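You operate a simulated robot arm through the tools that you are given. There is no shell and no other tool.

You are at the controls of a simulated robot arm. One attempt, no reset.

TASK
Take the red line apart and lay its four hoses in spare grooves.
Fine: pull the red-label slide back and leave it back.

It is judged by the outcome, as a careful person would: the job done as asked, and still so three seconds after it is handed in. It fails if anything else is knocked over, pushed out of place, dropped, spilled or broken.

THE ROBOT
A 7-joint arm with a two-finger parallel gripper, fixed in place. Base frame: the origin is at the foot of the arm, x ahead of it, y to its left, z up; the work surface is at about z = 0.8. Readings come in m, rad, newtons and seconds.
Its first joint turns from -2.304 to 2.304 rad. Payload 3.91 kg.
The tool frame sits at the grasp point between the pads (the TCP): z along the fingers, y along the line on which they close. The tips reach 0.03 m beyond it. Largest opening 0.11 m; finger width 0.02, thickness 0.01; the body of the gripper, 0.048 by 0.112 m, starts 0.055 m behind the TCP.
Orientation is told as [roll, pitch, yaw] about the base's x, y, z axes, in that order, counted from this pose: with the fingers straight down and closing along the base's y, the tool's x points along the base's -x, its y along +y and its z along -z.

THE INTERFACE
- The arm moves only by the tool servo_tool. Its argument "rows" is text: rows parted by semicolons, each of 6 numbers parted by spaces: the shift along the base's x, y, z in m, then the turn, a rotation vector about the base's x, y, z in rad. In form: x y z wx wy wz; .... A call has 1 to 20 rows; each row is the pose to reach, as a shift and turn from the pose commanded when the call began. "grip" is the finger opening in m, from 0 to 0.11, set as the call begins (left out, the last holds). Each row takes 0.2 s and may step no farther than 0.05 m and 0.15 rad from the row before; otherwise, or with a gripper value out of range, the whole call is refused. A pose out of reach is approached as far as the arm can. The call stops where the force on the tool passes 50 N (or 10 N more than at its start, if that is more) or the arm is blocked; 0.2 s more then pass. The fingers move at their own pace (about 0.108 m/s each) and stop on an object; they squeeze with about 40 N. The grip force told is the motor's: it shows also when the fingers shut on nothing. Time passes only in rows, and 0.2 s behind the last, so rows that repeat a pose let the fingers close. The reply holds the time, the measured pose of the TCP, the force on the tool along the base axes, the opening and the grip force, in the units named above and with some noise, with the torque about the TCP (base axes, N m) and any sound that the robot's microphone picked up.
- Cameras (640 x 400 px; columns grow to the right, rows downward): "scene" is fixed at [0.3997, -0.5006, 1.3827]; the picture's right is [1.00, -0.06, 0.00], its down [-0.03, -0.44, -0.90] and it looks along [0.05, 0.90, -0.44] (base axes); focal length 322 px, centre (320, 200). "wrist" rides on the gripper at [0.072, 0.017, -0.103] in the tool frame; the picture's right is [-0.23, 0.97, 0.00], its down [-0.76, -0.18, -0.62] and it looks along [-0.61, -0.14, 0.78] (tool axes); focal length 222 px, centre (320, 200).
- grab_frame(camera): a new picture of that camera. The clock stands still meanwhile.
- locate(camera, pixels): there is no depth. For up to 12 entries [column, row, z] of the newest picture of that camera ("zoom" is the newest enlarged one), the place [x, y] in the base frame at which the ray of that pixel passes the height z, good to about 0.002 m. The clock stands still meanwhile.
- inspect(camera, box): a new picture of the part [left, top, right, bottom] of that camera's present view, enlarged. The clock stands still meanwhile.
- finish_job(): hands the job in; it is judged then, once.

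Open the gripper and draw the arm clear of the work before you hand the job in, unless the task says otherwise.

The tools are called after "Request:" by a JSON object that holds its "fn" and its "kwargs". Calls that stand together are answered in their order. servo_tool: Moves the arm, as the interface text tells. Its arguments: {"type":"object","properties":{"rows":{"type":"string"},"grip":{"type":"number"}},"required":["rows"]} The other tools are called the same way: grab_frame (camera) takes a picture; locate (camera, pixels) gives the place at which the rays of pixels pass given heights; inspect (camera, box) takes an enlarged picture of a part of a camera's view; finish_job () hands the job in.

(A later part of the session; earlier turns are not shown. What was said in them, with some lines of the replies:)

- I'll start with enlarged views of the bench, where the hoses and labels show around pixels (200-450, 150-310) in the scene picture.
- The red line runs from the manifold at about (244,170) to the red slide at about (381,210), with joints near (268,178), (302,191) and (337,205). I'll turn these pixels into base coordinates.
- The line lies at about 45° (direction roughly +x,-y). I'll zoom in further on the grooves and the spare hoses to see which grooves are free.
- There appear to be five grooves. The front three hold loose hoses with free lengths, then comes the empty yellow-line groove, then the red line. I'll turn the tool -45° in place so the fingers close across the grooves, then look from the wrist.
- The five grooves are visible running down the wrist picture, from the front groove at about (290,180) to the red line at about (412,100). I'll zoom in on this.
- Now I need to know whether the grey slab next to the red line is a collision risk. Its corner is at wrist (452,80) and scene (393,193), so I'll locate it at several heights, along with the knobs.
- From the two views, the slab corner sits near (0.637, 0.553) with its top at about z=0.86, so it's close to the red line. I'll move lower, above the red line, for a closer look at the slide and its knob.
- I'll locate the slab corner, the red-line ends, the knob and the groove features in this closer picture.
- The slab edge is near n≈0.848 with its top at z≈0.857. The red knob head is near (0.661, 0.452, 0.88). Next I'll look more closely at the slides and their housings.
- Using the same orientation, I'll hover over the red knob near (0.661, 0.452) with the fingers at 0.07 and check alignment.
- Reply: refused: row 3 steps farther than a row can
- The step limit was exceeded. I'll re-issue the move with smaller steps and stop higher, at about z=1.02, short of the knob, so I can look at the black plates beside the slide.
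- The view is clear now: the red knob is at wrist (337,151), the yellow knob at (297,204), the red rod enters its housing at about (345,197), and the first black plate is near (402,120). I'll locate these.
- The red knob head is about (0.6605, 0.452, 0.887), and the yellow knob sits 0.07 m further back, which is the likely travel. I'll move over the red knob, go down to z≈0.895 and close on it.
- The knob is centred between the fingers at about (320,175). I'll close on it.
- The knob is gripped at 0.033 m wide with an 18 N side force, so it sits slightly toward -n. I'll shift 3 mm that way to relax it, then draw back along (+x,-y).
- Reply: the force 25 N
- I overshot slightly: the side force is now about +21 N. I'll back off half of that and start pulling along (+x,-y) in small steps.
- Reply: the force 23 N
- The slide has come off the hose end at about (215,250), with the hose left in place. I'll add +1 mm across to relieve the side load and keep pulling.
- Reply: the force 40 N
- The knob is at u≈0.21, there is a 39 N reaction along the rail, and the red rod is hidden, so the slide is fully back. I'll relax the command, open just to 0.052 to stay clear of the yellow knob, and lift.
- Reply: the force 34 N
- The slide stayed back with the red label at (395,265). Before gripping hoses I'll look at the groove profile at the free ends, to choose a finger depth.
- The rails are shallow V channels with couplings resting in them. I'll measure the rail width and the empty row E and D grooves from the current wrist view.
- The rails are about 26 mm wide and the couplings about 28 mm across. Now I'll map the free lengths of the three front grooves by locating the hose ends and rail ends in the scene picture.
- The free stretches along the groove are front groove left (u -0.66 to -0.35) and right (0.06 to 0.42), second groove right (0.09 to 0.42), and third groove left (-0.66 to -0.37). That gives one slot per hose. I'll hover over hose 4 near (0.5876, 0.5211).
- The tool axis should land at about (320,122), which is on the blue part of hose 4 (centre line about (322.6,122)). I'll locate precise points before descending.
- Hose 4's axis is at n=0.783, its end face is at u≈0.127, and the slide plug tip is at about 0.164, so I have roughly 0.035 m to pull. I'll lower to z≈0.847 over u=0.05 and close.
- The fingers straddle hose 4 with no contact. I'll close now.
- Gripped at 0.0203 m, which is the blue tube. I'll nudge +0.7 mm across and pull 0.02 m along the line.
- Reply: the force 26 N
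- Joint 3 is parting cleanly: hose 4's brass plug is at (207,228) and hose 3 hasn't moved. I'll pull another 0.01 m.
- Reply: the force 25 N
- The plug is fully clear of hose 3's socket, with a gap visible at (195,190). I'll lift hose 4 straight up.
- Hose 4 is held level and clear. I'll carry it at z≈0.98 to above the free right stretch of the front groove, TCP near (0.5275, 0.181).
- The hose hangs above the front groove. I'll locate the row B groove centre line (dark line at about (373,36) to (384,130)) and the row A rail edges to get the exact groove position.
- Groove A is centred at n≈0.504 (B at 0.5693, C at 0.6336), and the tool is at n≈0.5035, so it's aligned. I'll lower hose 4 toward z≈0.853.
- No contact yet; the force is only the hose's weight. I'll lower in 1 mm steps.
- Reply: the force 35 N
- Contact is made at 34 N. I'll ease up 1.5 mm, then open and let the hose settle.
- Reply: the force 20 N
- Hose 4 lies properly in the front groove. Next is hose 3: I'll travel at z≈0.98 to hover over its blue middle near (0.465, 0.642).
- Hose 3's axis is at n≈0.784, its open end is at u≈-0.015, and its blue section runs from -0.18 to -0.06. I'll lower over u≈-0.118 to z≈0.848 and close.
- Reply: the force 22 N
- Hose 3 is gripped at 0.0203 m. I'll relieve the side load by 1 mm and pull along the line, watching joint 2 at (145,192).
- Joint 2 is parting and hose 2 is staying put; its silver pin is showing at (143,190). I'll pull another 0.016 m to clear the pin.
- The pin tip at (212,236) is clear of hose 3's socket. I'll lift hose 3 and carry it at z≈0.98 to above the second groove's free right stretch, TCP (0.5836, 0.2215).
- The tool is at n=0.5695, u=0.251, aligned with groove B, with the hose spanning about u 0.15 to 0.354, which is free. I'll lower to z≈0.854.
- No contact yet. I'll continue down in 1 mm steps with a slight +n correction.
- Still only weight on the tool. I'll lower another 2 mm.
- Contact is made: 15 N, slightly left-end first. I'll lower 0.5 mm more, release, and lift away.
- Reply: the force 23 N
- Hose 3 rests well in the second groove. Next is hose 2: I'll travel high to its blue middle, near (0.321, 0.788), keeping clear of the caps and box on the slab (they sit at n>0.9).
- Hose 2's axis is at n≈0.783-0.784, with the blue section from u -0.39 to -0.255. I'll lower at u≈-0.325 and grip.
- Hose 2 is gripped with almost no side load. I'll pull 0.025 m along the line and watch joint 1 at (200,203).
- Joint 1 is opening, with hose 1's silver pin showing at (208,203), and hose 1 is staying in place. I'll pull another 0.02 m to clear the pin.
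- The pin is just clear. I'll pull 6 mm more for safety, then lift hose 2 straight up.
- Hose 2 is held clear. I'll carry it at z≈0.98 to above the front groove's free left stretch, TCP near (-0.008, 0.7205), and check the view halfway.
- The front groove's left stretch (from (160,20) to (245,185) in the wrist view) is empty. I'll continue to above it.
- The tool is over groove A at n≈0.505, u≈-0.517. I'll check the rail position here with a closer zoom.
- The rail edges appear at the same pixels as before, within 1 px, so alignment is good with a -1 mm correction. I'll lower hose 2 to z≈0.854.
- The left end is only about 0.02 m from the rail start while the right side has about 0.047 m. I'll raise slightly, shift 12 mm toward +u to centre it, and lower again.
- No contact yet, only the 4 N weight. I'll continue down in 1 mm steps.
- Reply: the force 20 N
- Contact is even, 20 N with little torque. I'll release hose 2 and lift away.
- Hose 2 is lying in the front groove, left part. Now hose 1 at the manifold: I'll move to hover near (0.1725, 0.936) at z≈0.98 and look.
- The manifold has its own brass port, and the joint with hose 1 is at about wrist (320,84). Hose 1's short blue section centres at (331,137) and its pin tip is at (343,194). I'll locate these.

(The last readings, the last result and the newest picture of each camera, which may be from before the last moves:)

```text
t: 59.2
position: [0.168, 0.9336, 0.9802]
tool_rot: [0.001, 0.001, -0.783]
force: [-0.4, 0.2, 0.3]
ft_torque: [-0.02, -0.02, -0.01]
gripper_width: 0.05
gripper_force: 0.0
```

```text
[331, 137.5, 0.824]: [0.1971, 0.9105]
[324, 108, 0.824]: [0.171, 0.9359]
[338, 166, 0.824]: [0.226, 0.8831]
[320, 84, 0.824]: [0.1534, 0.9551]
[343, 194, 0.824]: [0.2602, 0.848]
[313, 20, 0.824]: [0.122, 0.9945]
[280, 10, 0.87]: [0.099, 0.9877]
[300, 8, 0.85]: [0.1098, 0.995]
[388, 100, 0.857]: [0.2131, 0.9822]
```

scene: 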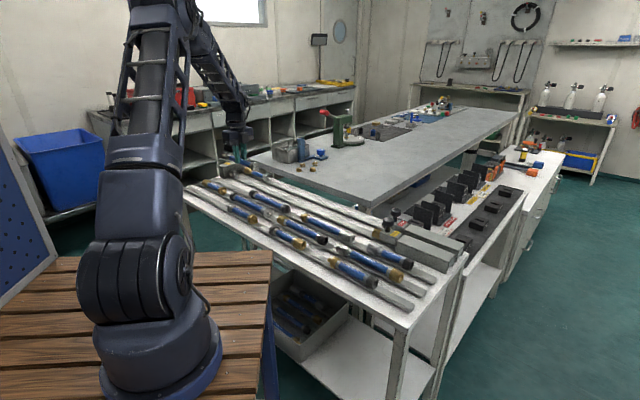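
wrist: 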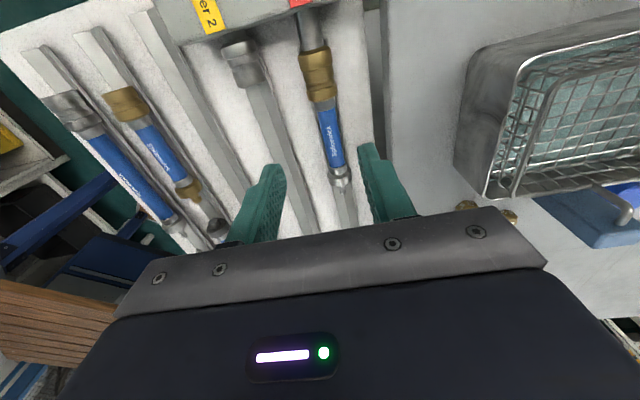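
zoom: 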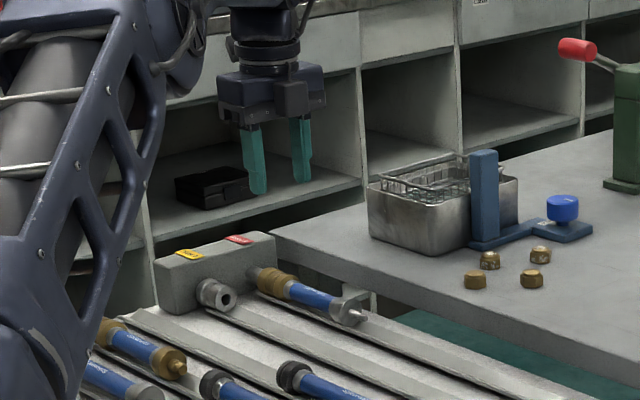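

Hose 1's blue centre is at (0.1983, 0.9097), with the manifold face at u≈-0.617. I'll move over it, lower to z≈0.85 and close.

Request:
{"fn": "servo_tool", "kwargs": {"rows": "0.0303 -0.0239 0 0 0 0; 0.0303 -0.0239 -0.04 0 0 0; 0.0303 -0.0239 -0.08 0 0 0; 0.0303 -0.0239 -0.11 0 0 0; 0.0303 -0.0239 -0.13 0 0 0; 0.0303 -0.0239 -0.13 0 0 0", "grip": 0.05}}

Request:
{"fn": "inspect", "kwargs": {"camera": "scene", "box": [210, 120, 310, 195]}}

Request:
{"fn": "grab_frame", "kwargs": {"camera": "wrist"}}

```text
t: 60.6
position: [0.202, 0.9122, 0.8499]
tool_rot: [0.002, 0.0, -0.786]
force: [0.7, 0.4, 1.0]
ft_torque: [-0.04, 0.0, 0.05]
gripper_width: 0.0502
gripper_force: 0.0
```

```text
5.33 times, centred on (260, 158) of scene
```

zoom: 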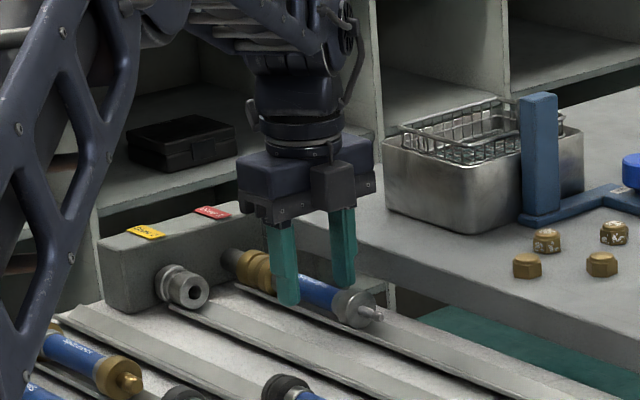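

```text
taken
```

wrist: 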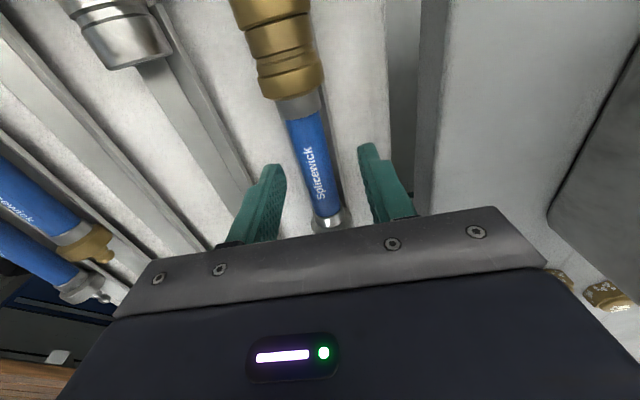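

The hose centre appears about 4 px left of the finger midpoint, so I'll shift 3 mm toward -n and close.

Request:
{"fn": "servo_tool", "kwargs": {"rows": "-0.002 -0.002 0 0 0 0; -0.002 -0.002 0 0 0 0"}}

Request:
{"fn": "servo_tool", "kwargs": {"rows": "0 0 0 0 0 0; 0 0 0 0 0 0; 0 0 0 0 0 0", "grip": 0.0}}

```text
t: 61.2
position: [0.1988, 0.9095, 0.8498]
tool_rot: [0.0, -0.001, -0.785]
force: [-0.2, 0.0, 0.4]
ft_torque: [-0.02, -0.04, 0.01]
gripper_width: 0.0501
gripper_force: 0.1
```

```text
t: 62.0
position: [0.2, 0.91, 0.8498]
tool_rot: [0.0, 0.0, -0.785]
force: [2.5, 1.7, 1.2]
ft_torque: [0.1, -0.1, -0.06]
gripper_width: 0.0204
gripper_force: 40.7
```

Hose 1 is gripped with almost no side load. I'll pull 0.025 m along (+x,-y) away from the manifold port.

Request:
{"fn": "servo_tool", "kwargs": {"rows": "0.0035 -0.0035 0 0 0 0; 0.0071 -0.0071 0 0 0 0; 0.0106 -0.0106 0 0 0 0; 0.0141 -0.0141 0 0 0 0; 0.0177 -0.0177 0 0 0 0"}}

Request:
{"fn": "inspect", "kwargs": {"camera": "scene", "box": [220, 140, 300, 195]}}

Request:
{"fn": "inspect", "kwargs": {"camera": "wrist", "box": [200, 0, 400, 140]}}

```text
t: 63.2
position: [0.2167, 0.891, 0.8514]
tool_rot: [0.0, 0.0, -0.784]
force: [-2.1, 6.4, 7.9]
ft_torque: [0.12, 0.09, -0.06]
gripper_width: 0.0202
gripper_force: 39.8
```

```text
7.27 times, centred on (260, 168) of scene
```

zoom: 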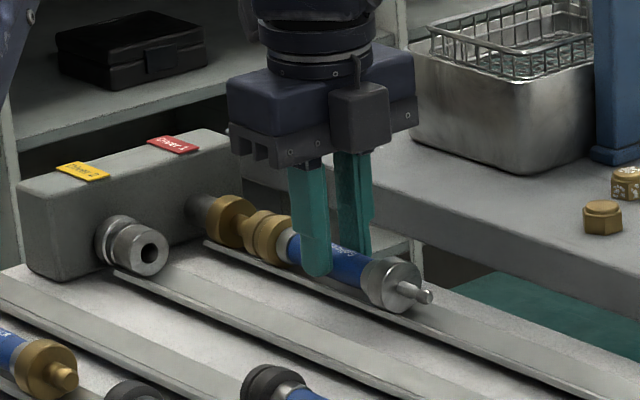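

```text
2.86 times, centred on (300, 70) of wrist
```

zoom: 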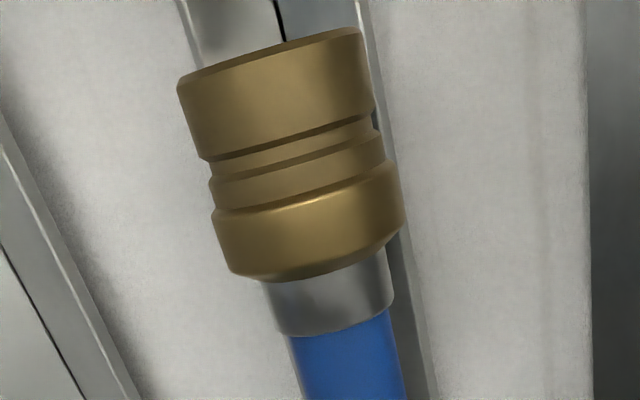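

Hose 1's brass socket is drawing off the manifold's brass plug at about (243,222). I'll pull another 0.015 m.

Request:
{"fn": "servo_tool", "kwargs": {"rows": "0.0035 -0.0035 0 0 0 0; 0.0071 -0.0071 0 0 0 0; 0.0106 -0.0106 0 0 0 0"}}

Request:
{"fn": "inspect", "kwargs": {"camera": "scene", "box": [220, 145, 290, 195]}}

```text
t: 64.0
position: [0.2275, 0.8809, 0.8492]
tool_rot: [0.002, 0.0, -0.784]
force: [-1.4, 17.8, 16.7]
ft_torque: [0.47, 0.05, -0.01]
gripper_width: 0.0204
gripper_force: 40.1
```

```text
8.00 times, centred on (255, 170) of scene
```

zoom: 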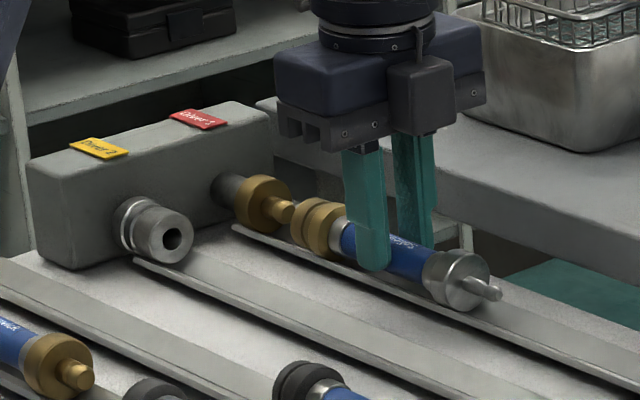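

The manifold plug tip at (292,210) is at the socket mouth. I'll pull 0.012 m more and check that it's clear.

Request:
{"fn": "servo_tool", "kwargs": {"rows": "0.0035 -0.0035 0 0 0 0; 0.0071 -0.0071 0.0005 0 0 0; 0.0092 -0.0092 0.0005 0 0 0"}}

Request:
{"fn": "inspect", "kwargs": {"camera": "scene", "box": [220, 145, 290, 195]}}

```text
t: 64.8
position: [0.236, 0.8714, 0.85]
tool_rot: [0.002, -0.001, -0.782]
force: [-1.6, 21.8, 18.0]
ft_torque: [0.68, 0.06, -0.06]
gripper_width: 0.0205
gripper_force: 39.7
```

```text
8.00 times, centred on (255, 170) of scene
```

zoom: 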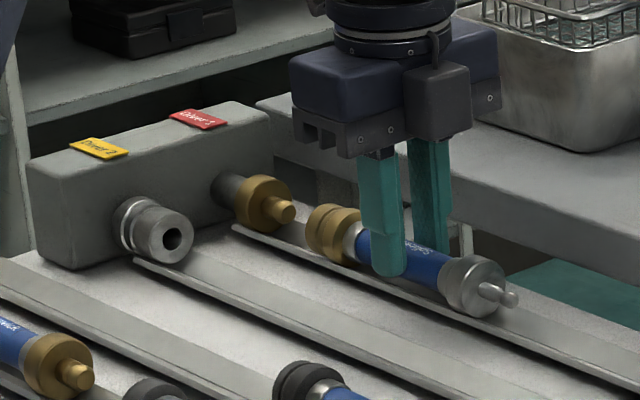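

Hose 1 is free of the manifold. I'll lift it, then carry it to above the third groove's free left stretch, TCP (0.0841, 0.8125).

Request:
{"fn": "servo_tool", "kwargs": {"rows": "0 0 0.01 0 0 0; 0 0 0.04 0 0 0; 0 0 0.08 0 0 0; 0 0 0.12 0 0 0; 0 0 0.13 0 0 0; -0.038 -0.0147 0.13 0 0 0; -0.076 -0.0295 0.13 0 0 0; -0.1139 -0.0442 0.13 0 0 0; -0.1519 -0.0589 0.13 0 0 0; -0.1519 -0.0589 0.13 0 0 0"}}

Request:
{"fn": "grab_frame", "kwargs": {"camera": "wrist"}}

Request:
{"fn": "inspect", "kwargs": {"camera": "wrist", "box": [220, 0, 420, 160]}}

Request:
{"fn": "inspect", "kwargs": {"camera": "scene", "box": [180, 120, 300, 220]}}

```text
t: 67.0
position: [0.0854, 0.8134, 0.9786]
tool_rot: [-0.001, -0.001, -0.782]
force: [-0.5, 0.9, -3.3]
ft_torque: [-0.01, -0.05, -0.03]
gripper_width: 0.0202
gripper_force: 40.3
```

```text
taken
```

wrist: 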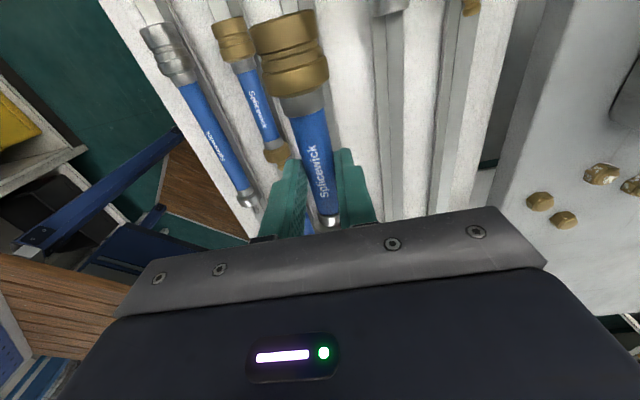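

```text
2.50 times, centred on (320, 80) of wrist
```

zoom: 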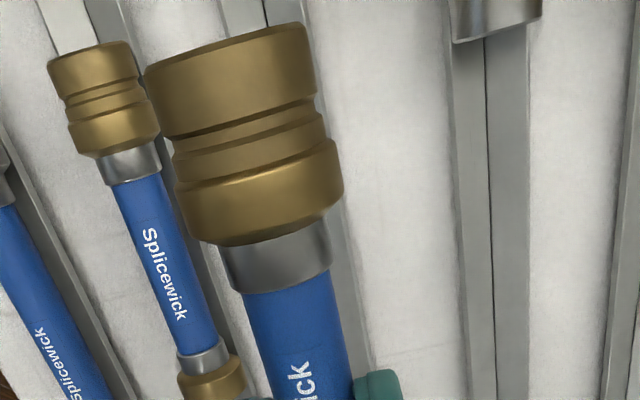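

```text
4.00 times, centred on (240, 170) of scene
```

zoom: 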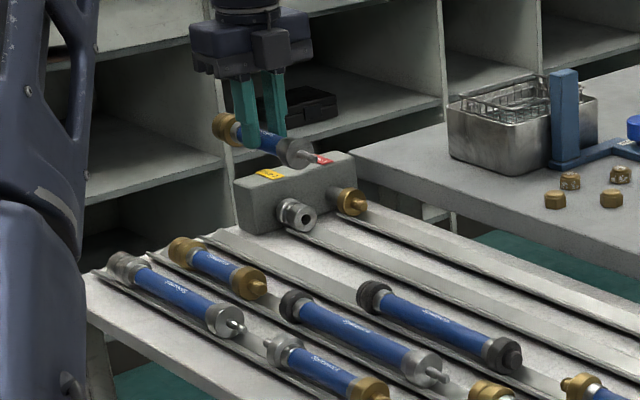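

Request:
{"fn": "inspect", "kwargs": {"camera": "wrist", "box": [260, 0, 420, 100]}}

Request:
{"fn": "inspect", "kwargs": {"camera": "wrist", "box": [300, 80, 420, 180]}}

```text
4.00 times, centred on (340, 50) of wrist
```

zoom: 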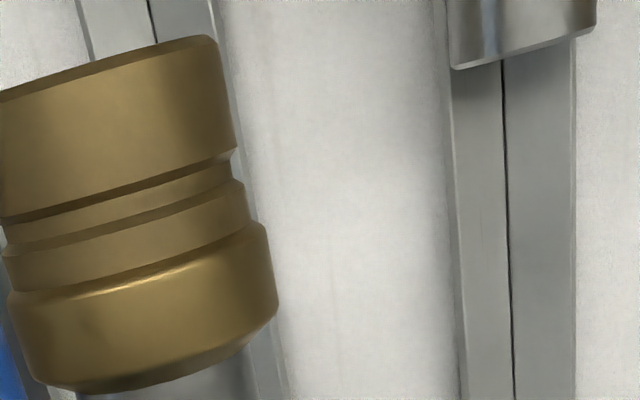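

```text
4.00 times, centred on (360, 130) of wrist
```

zoom: 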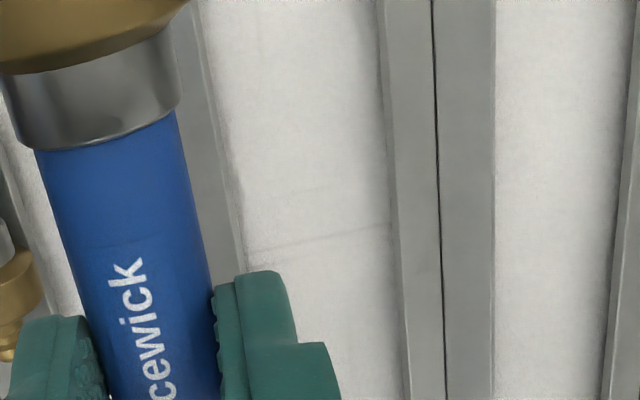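

Request:
{"fn": "locate", "kwargs": {"camera": "wrist", "pixels": [[297.5, 1.25, 0.803], [313.25, 2.5, 0.814], [331.25, 98.75, 0.814], [340.75, 146, 0.814], [282, 10, 0.814], [385.5, 20, 0.803], [390, 120, 0.803]]}}

```text
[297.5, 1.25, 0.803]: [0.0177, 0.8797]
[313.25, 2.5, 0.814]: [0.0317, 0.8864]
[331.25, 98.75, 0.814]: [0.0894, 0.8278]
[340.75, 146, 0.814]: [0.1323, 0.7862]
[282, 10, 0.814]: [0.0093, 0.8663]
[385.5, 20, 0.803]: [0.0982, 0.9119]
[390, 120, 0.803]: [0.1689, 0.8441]
```

Groove C is centred at n≈0.6343, and the tool at 0.635 is within a millimetre. I'll lower hose 1 to z≈0.854 with a 0.7 mm correction.

Request:
{"fn": "servo_tool", "kwargs": {"rows": "-0.0005 -0.0005 -0.04 0 0 0; -0.0005 -0.0005 -0.08 0 0 0; -0.0005 -0.0005 -0.11 0 0 0; -0.0005 -0.0005 -0.12 0 0 0; -0.0005 -0.0005 -0.125 0 0 0; -0.0005 -0.0005 -0.125 0 0 0"}}

Request:
{"fn": "inspect", "kwargs": {"camera": "scene", "box": [190, 140, 290, 215]}}

```text
t: 68.4
position: [0.084, 0.8125, 0.8553]
tool_rot: [-0.001, 0.0, -0.786]
force: [0.1, 0.2, -2.7]
ft_torque: [-0.01, 0.0, 0.03]
gripper_width: 0.0201
gripper_force: 40.7
```

```text
5.33 times, centred on (240, 178) of scene
```

zoom: 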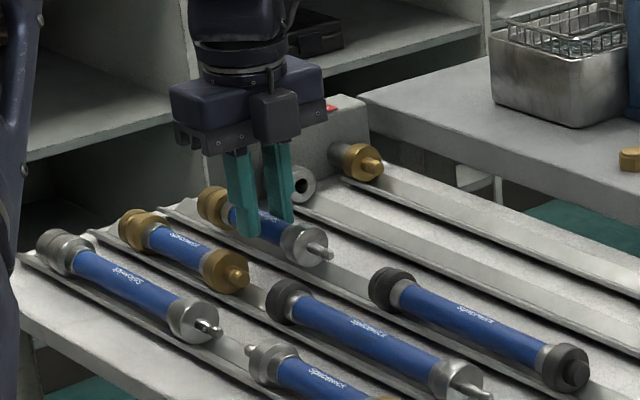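

The hose is just above groove C with free space at both ends. I'll lower in 1 mm steps to contact.

Request:
{"fn": "servo_tool", "kwargs": {"rows": "0 0 -0.001 0 0 0; 0 0 -0.002 0 0 0; 0 0 -0.003 0 0 0"}}

```text
t: 69.2
position: [0.085, 0.8107, 0.8511]
tool_rot: [0.0, 0.0, -0.785]
force: [-0.4, -0.5, -2.6]
ft_torque: [0.0, -0.01, -0.02]
gripper_width: 0.0203
gripper_force: 40.0
```

Request:
{"fn": "servo_tool", "kwargs": {"rows": "0 0 -0.001 0 0 0; 0 0 -0.002 0 0 0"}}

```text
t: 69.8
position: [0.0855, 0.8132, 0.8497]
tool_rot: [0.0, 0.0, -0.786]
force: [0.9, -1.8, 2.6]
ft_torque: [0.13, 0.2, 0.04]
gripper_width: 0.0202
gripper_force: 39.8
```

Contact is beginning (about 5 N over weight). I'll lower 0.7 mm more, release, and retreat upward.

Request:
{"fn": "servo_tool", "kwargs": {"rows": "0 0 -0.0007 0 0 0; 0 0 -0.0007 0 0 0"}}

Request:
{"fn": "servo_tool", "kwargs": {"rows": "0 0 0 0 0 0; 0 0 0 0 0 0; 0 0 0 0 0 0", "grip": 0.05}}

Request:
{"fn": "servo_tool", "kwargs": {"rows": "0 0 0.03 0 0 0; 0 0 0.07 0 0 0; 0 0 0.12 0 0 0; 0 0 0.13 0 0 0"}}

Request:
{"fn": "inspect", "kwargs": {"camera": "scene", "box": [190, 140, 290, 215]}}

Request:
{"fn": "grab_frame", "kwargs": {"camera": "wrist"}}

```text
t: 70.4
position: [0.0856, 0.8124, 0.8505]
tool_rot: [0.0, -0.002, -0.786]
force: [1.6, -3.3, 8.8]
ft_torque: [-0.18, -0.05, 0.05]
gripper_width: 0.0202
gripper_force: 39.7
```

```text
t: 71.2
position: [0.0842, 0.8133, 0.8489]
tool_rot: [0.0, 0.0, -0.783]
force: [0.4, -0.1, -1.3]
ft_torque: [0.0, -0.01, 0.01]
gripper_width: 0.0501
gripper_force: 0.0
```

```text
t: 72.2
position: [0.0843, 0.8125, 0.9772]
tool_rot: [-0.001, 0.0, -0.787]
force: [-0.1, 0.6, 0.5]
ft_torque: [0.01, 0.04, -0.02]
gripper_width: 0.05
gripper_force: 0.0
```

```text
5.33 times, centred on (240, 178) of scene
```

zoom: 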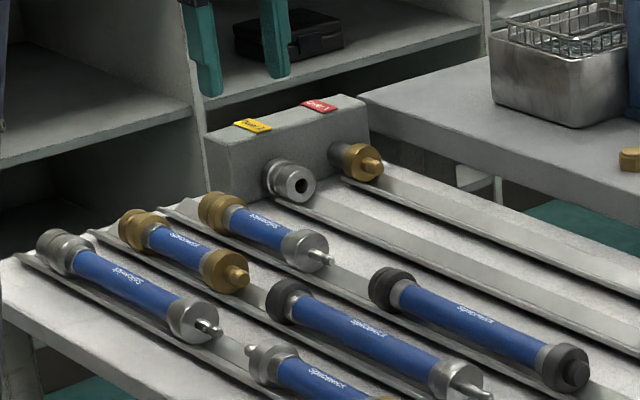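

```text
taken
```

wrist: 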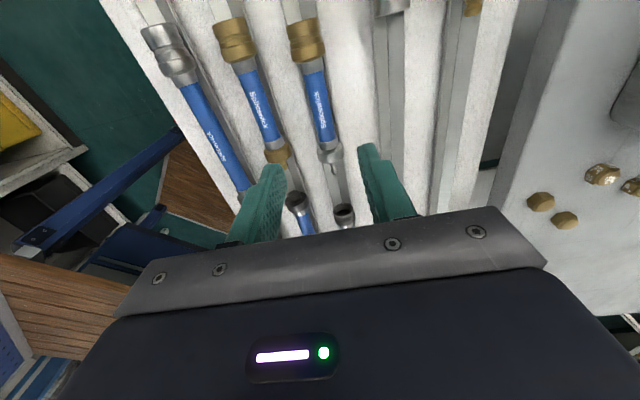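

All four hoses are in spare grooves. I'll draw the arm up and back to near its starting place with the gripper open, then check everything.

Request:
{"fn": "servo_tool", "kwargs": {"rows": "0 0 0.04 0 0 0; 0 0 0.08 0 0 0; 0 0 0.12 0 0 0; 0.03 -0.0317 0.12 0 0 0; 0.06 -0.0633 0.12 0 0 0; 0.09 -0.095 0.12 0 0 0; 0.12 -0.1267 0.12 0 0 0; 0.15 -0.1583 0.12 0 0 0; 0.18 -0.19 0.12 0 0 0; 0.21 -0.2217 0.12 0 0 0; 0.24 -0.2533 0.12 0 0 0; 0.27 -0.285 0.12 0 0 0; 0.3 -0.3167 0.12 0 0 0; 0.33 -0.3483 0.12 0 0 0; 0.36 -0.38 0.12 0 0 0; 0.36 -0.38 0.12 0 0 0", "grip": 0.11}}

Request:
{"fn": "grab_frame", "kwargs": {"camera": "scene"}}

Request:
{"fn": "inspect", "kwargs": {"camera": "scene", "box": [180, 150, 340, 250]}}

Request:
{"fn": "inspect", "kwargs": {"camera": "scene", "box": [300, 185, 460, 310]}}

Request:
{"fn": "grab_frame", "kwargs": {"camera": "wrist"}}

```text
t: 75.6
position: [0.4483, 0.432, 1.1007]
tool_rot: [0.001, 0.0, -0.784]
force: [0.8, 0.5, -0.5]
ft_torque: [-0.02, -0.01, 0.0]
gripper_width: 0.1102
gripper_force: 0.0
```

```text
taken
```

scene: 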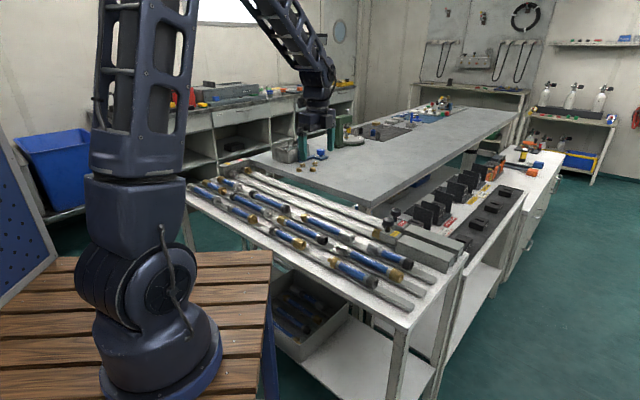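

```text
4.00 times, centred on (260, 200) of scene
```

zoom: 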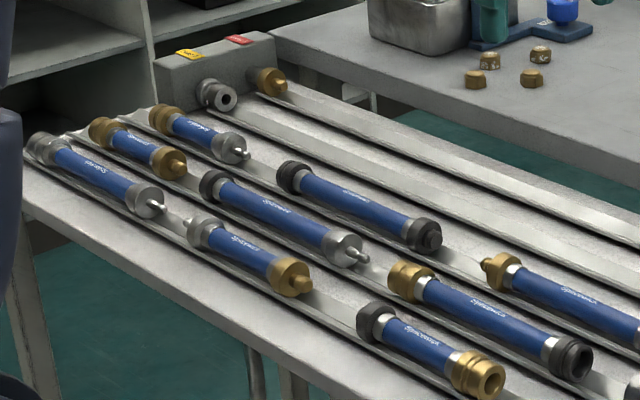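

```text
3.20 times, centred on (380, 248) of scene
```

zoom: 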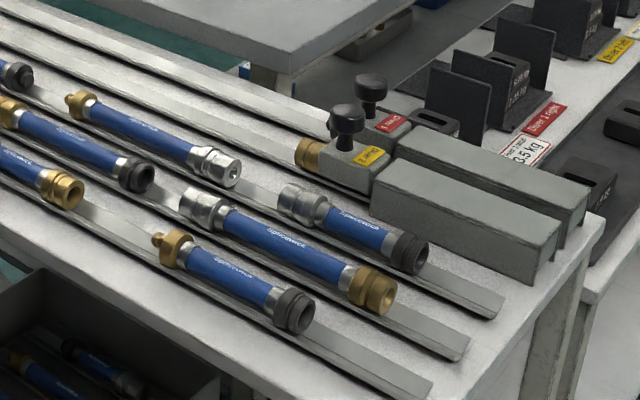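

```text
taken
```

wrist: 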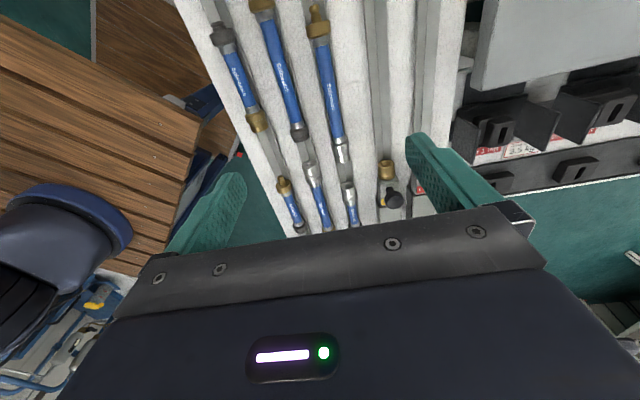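

The red groove is empty, the slide with the red label is fully back beside the yellow one, and all four red-line hoses lie in free stretches. The loose hoses and everything else haven't moved, and the arm is clear with the gripper open. I'm handing the job in.

Request:
{"fn": "finish_job", "kwargs": {}}

```text
The job is handed in.
```

The red line is apart, and its four hoses are lying in spare grooves. I've handed the job in, but I don't have the verdict yet.

Hoses are numbered from the manifold end of the red line to the slide end:

| Hose | Groove | Where |
|---|---|---|
| 1 | third | free left stretch |
| 2 | front | free left stretch |
| 3 | second | free right stretch |
| 4 | front | free right stretch |

- **Red slide:** I pulled it back to its stop, and it stayed there, level with the yellow one.
- **Everything else:** the last pictures show the red groove empty. The other hoses, the yellow line and the items on the bench are where they were.
- **Arm:** it is up and clear, with the gripper open.
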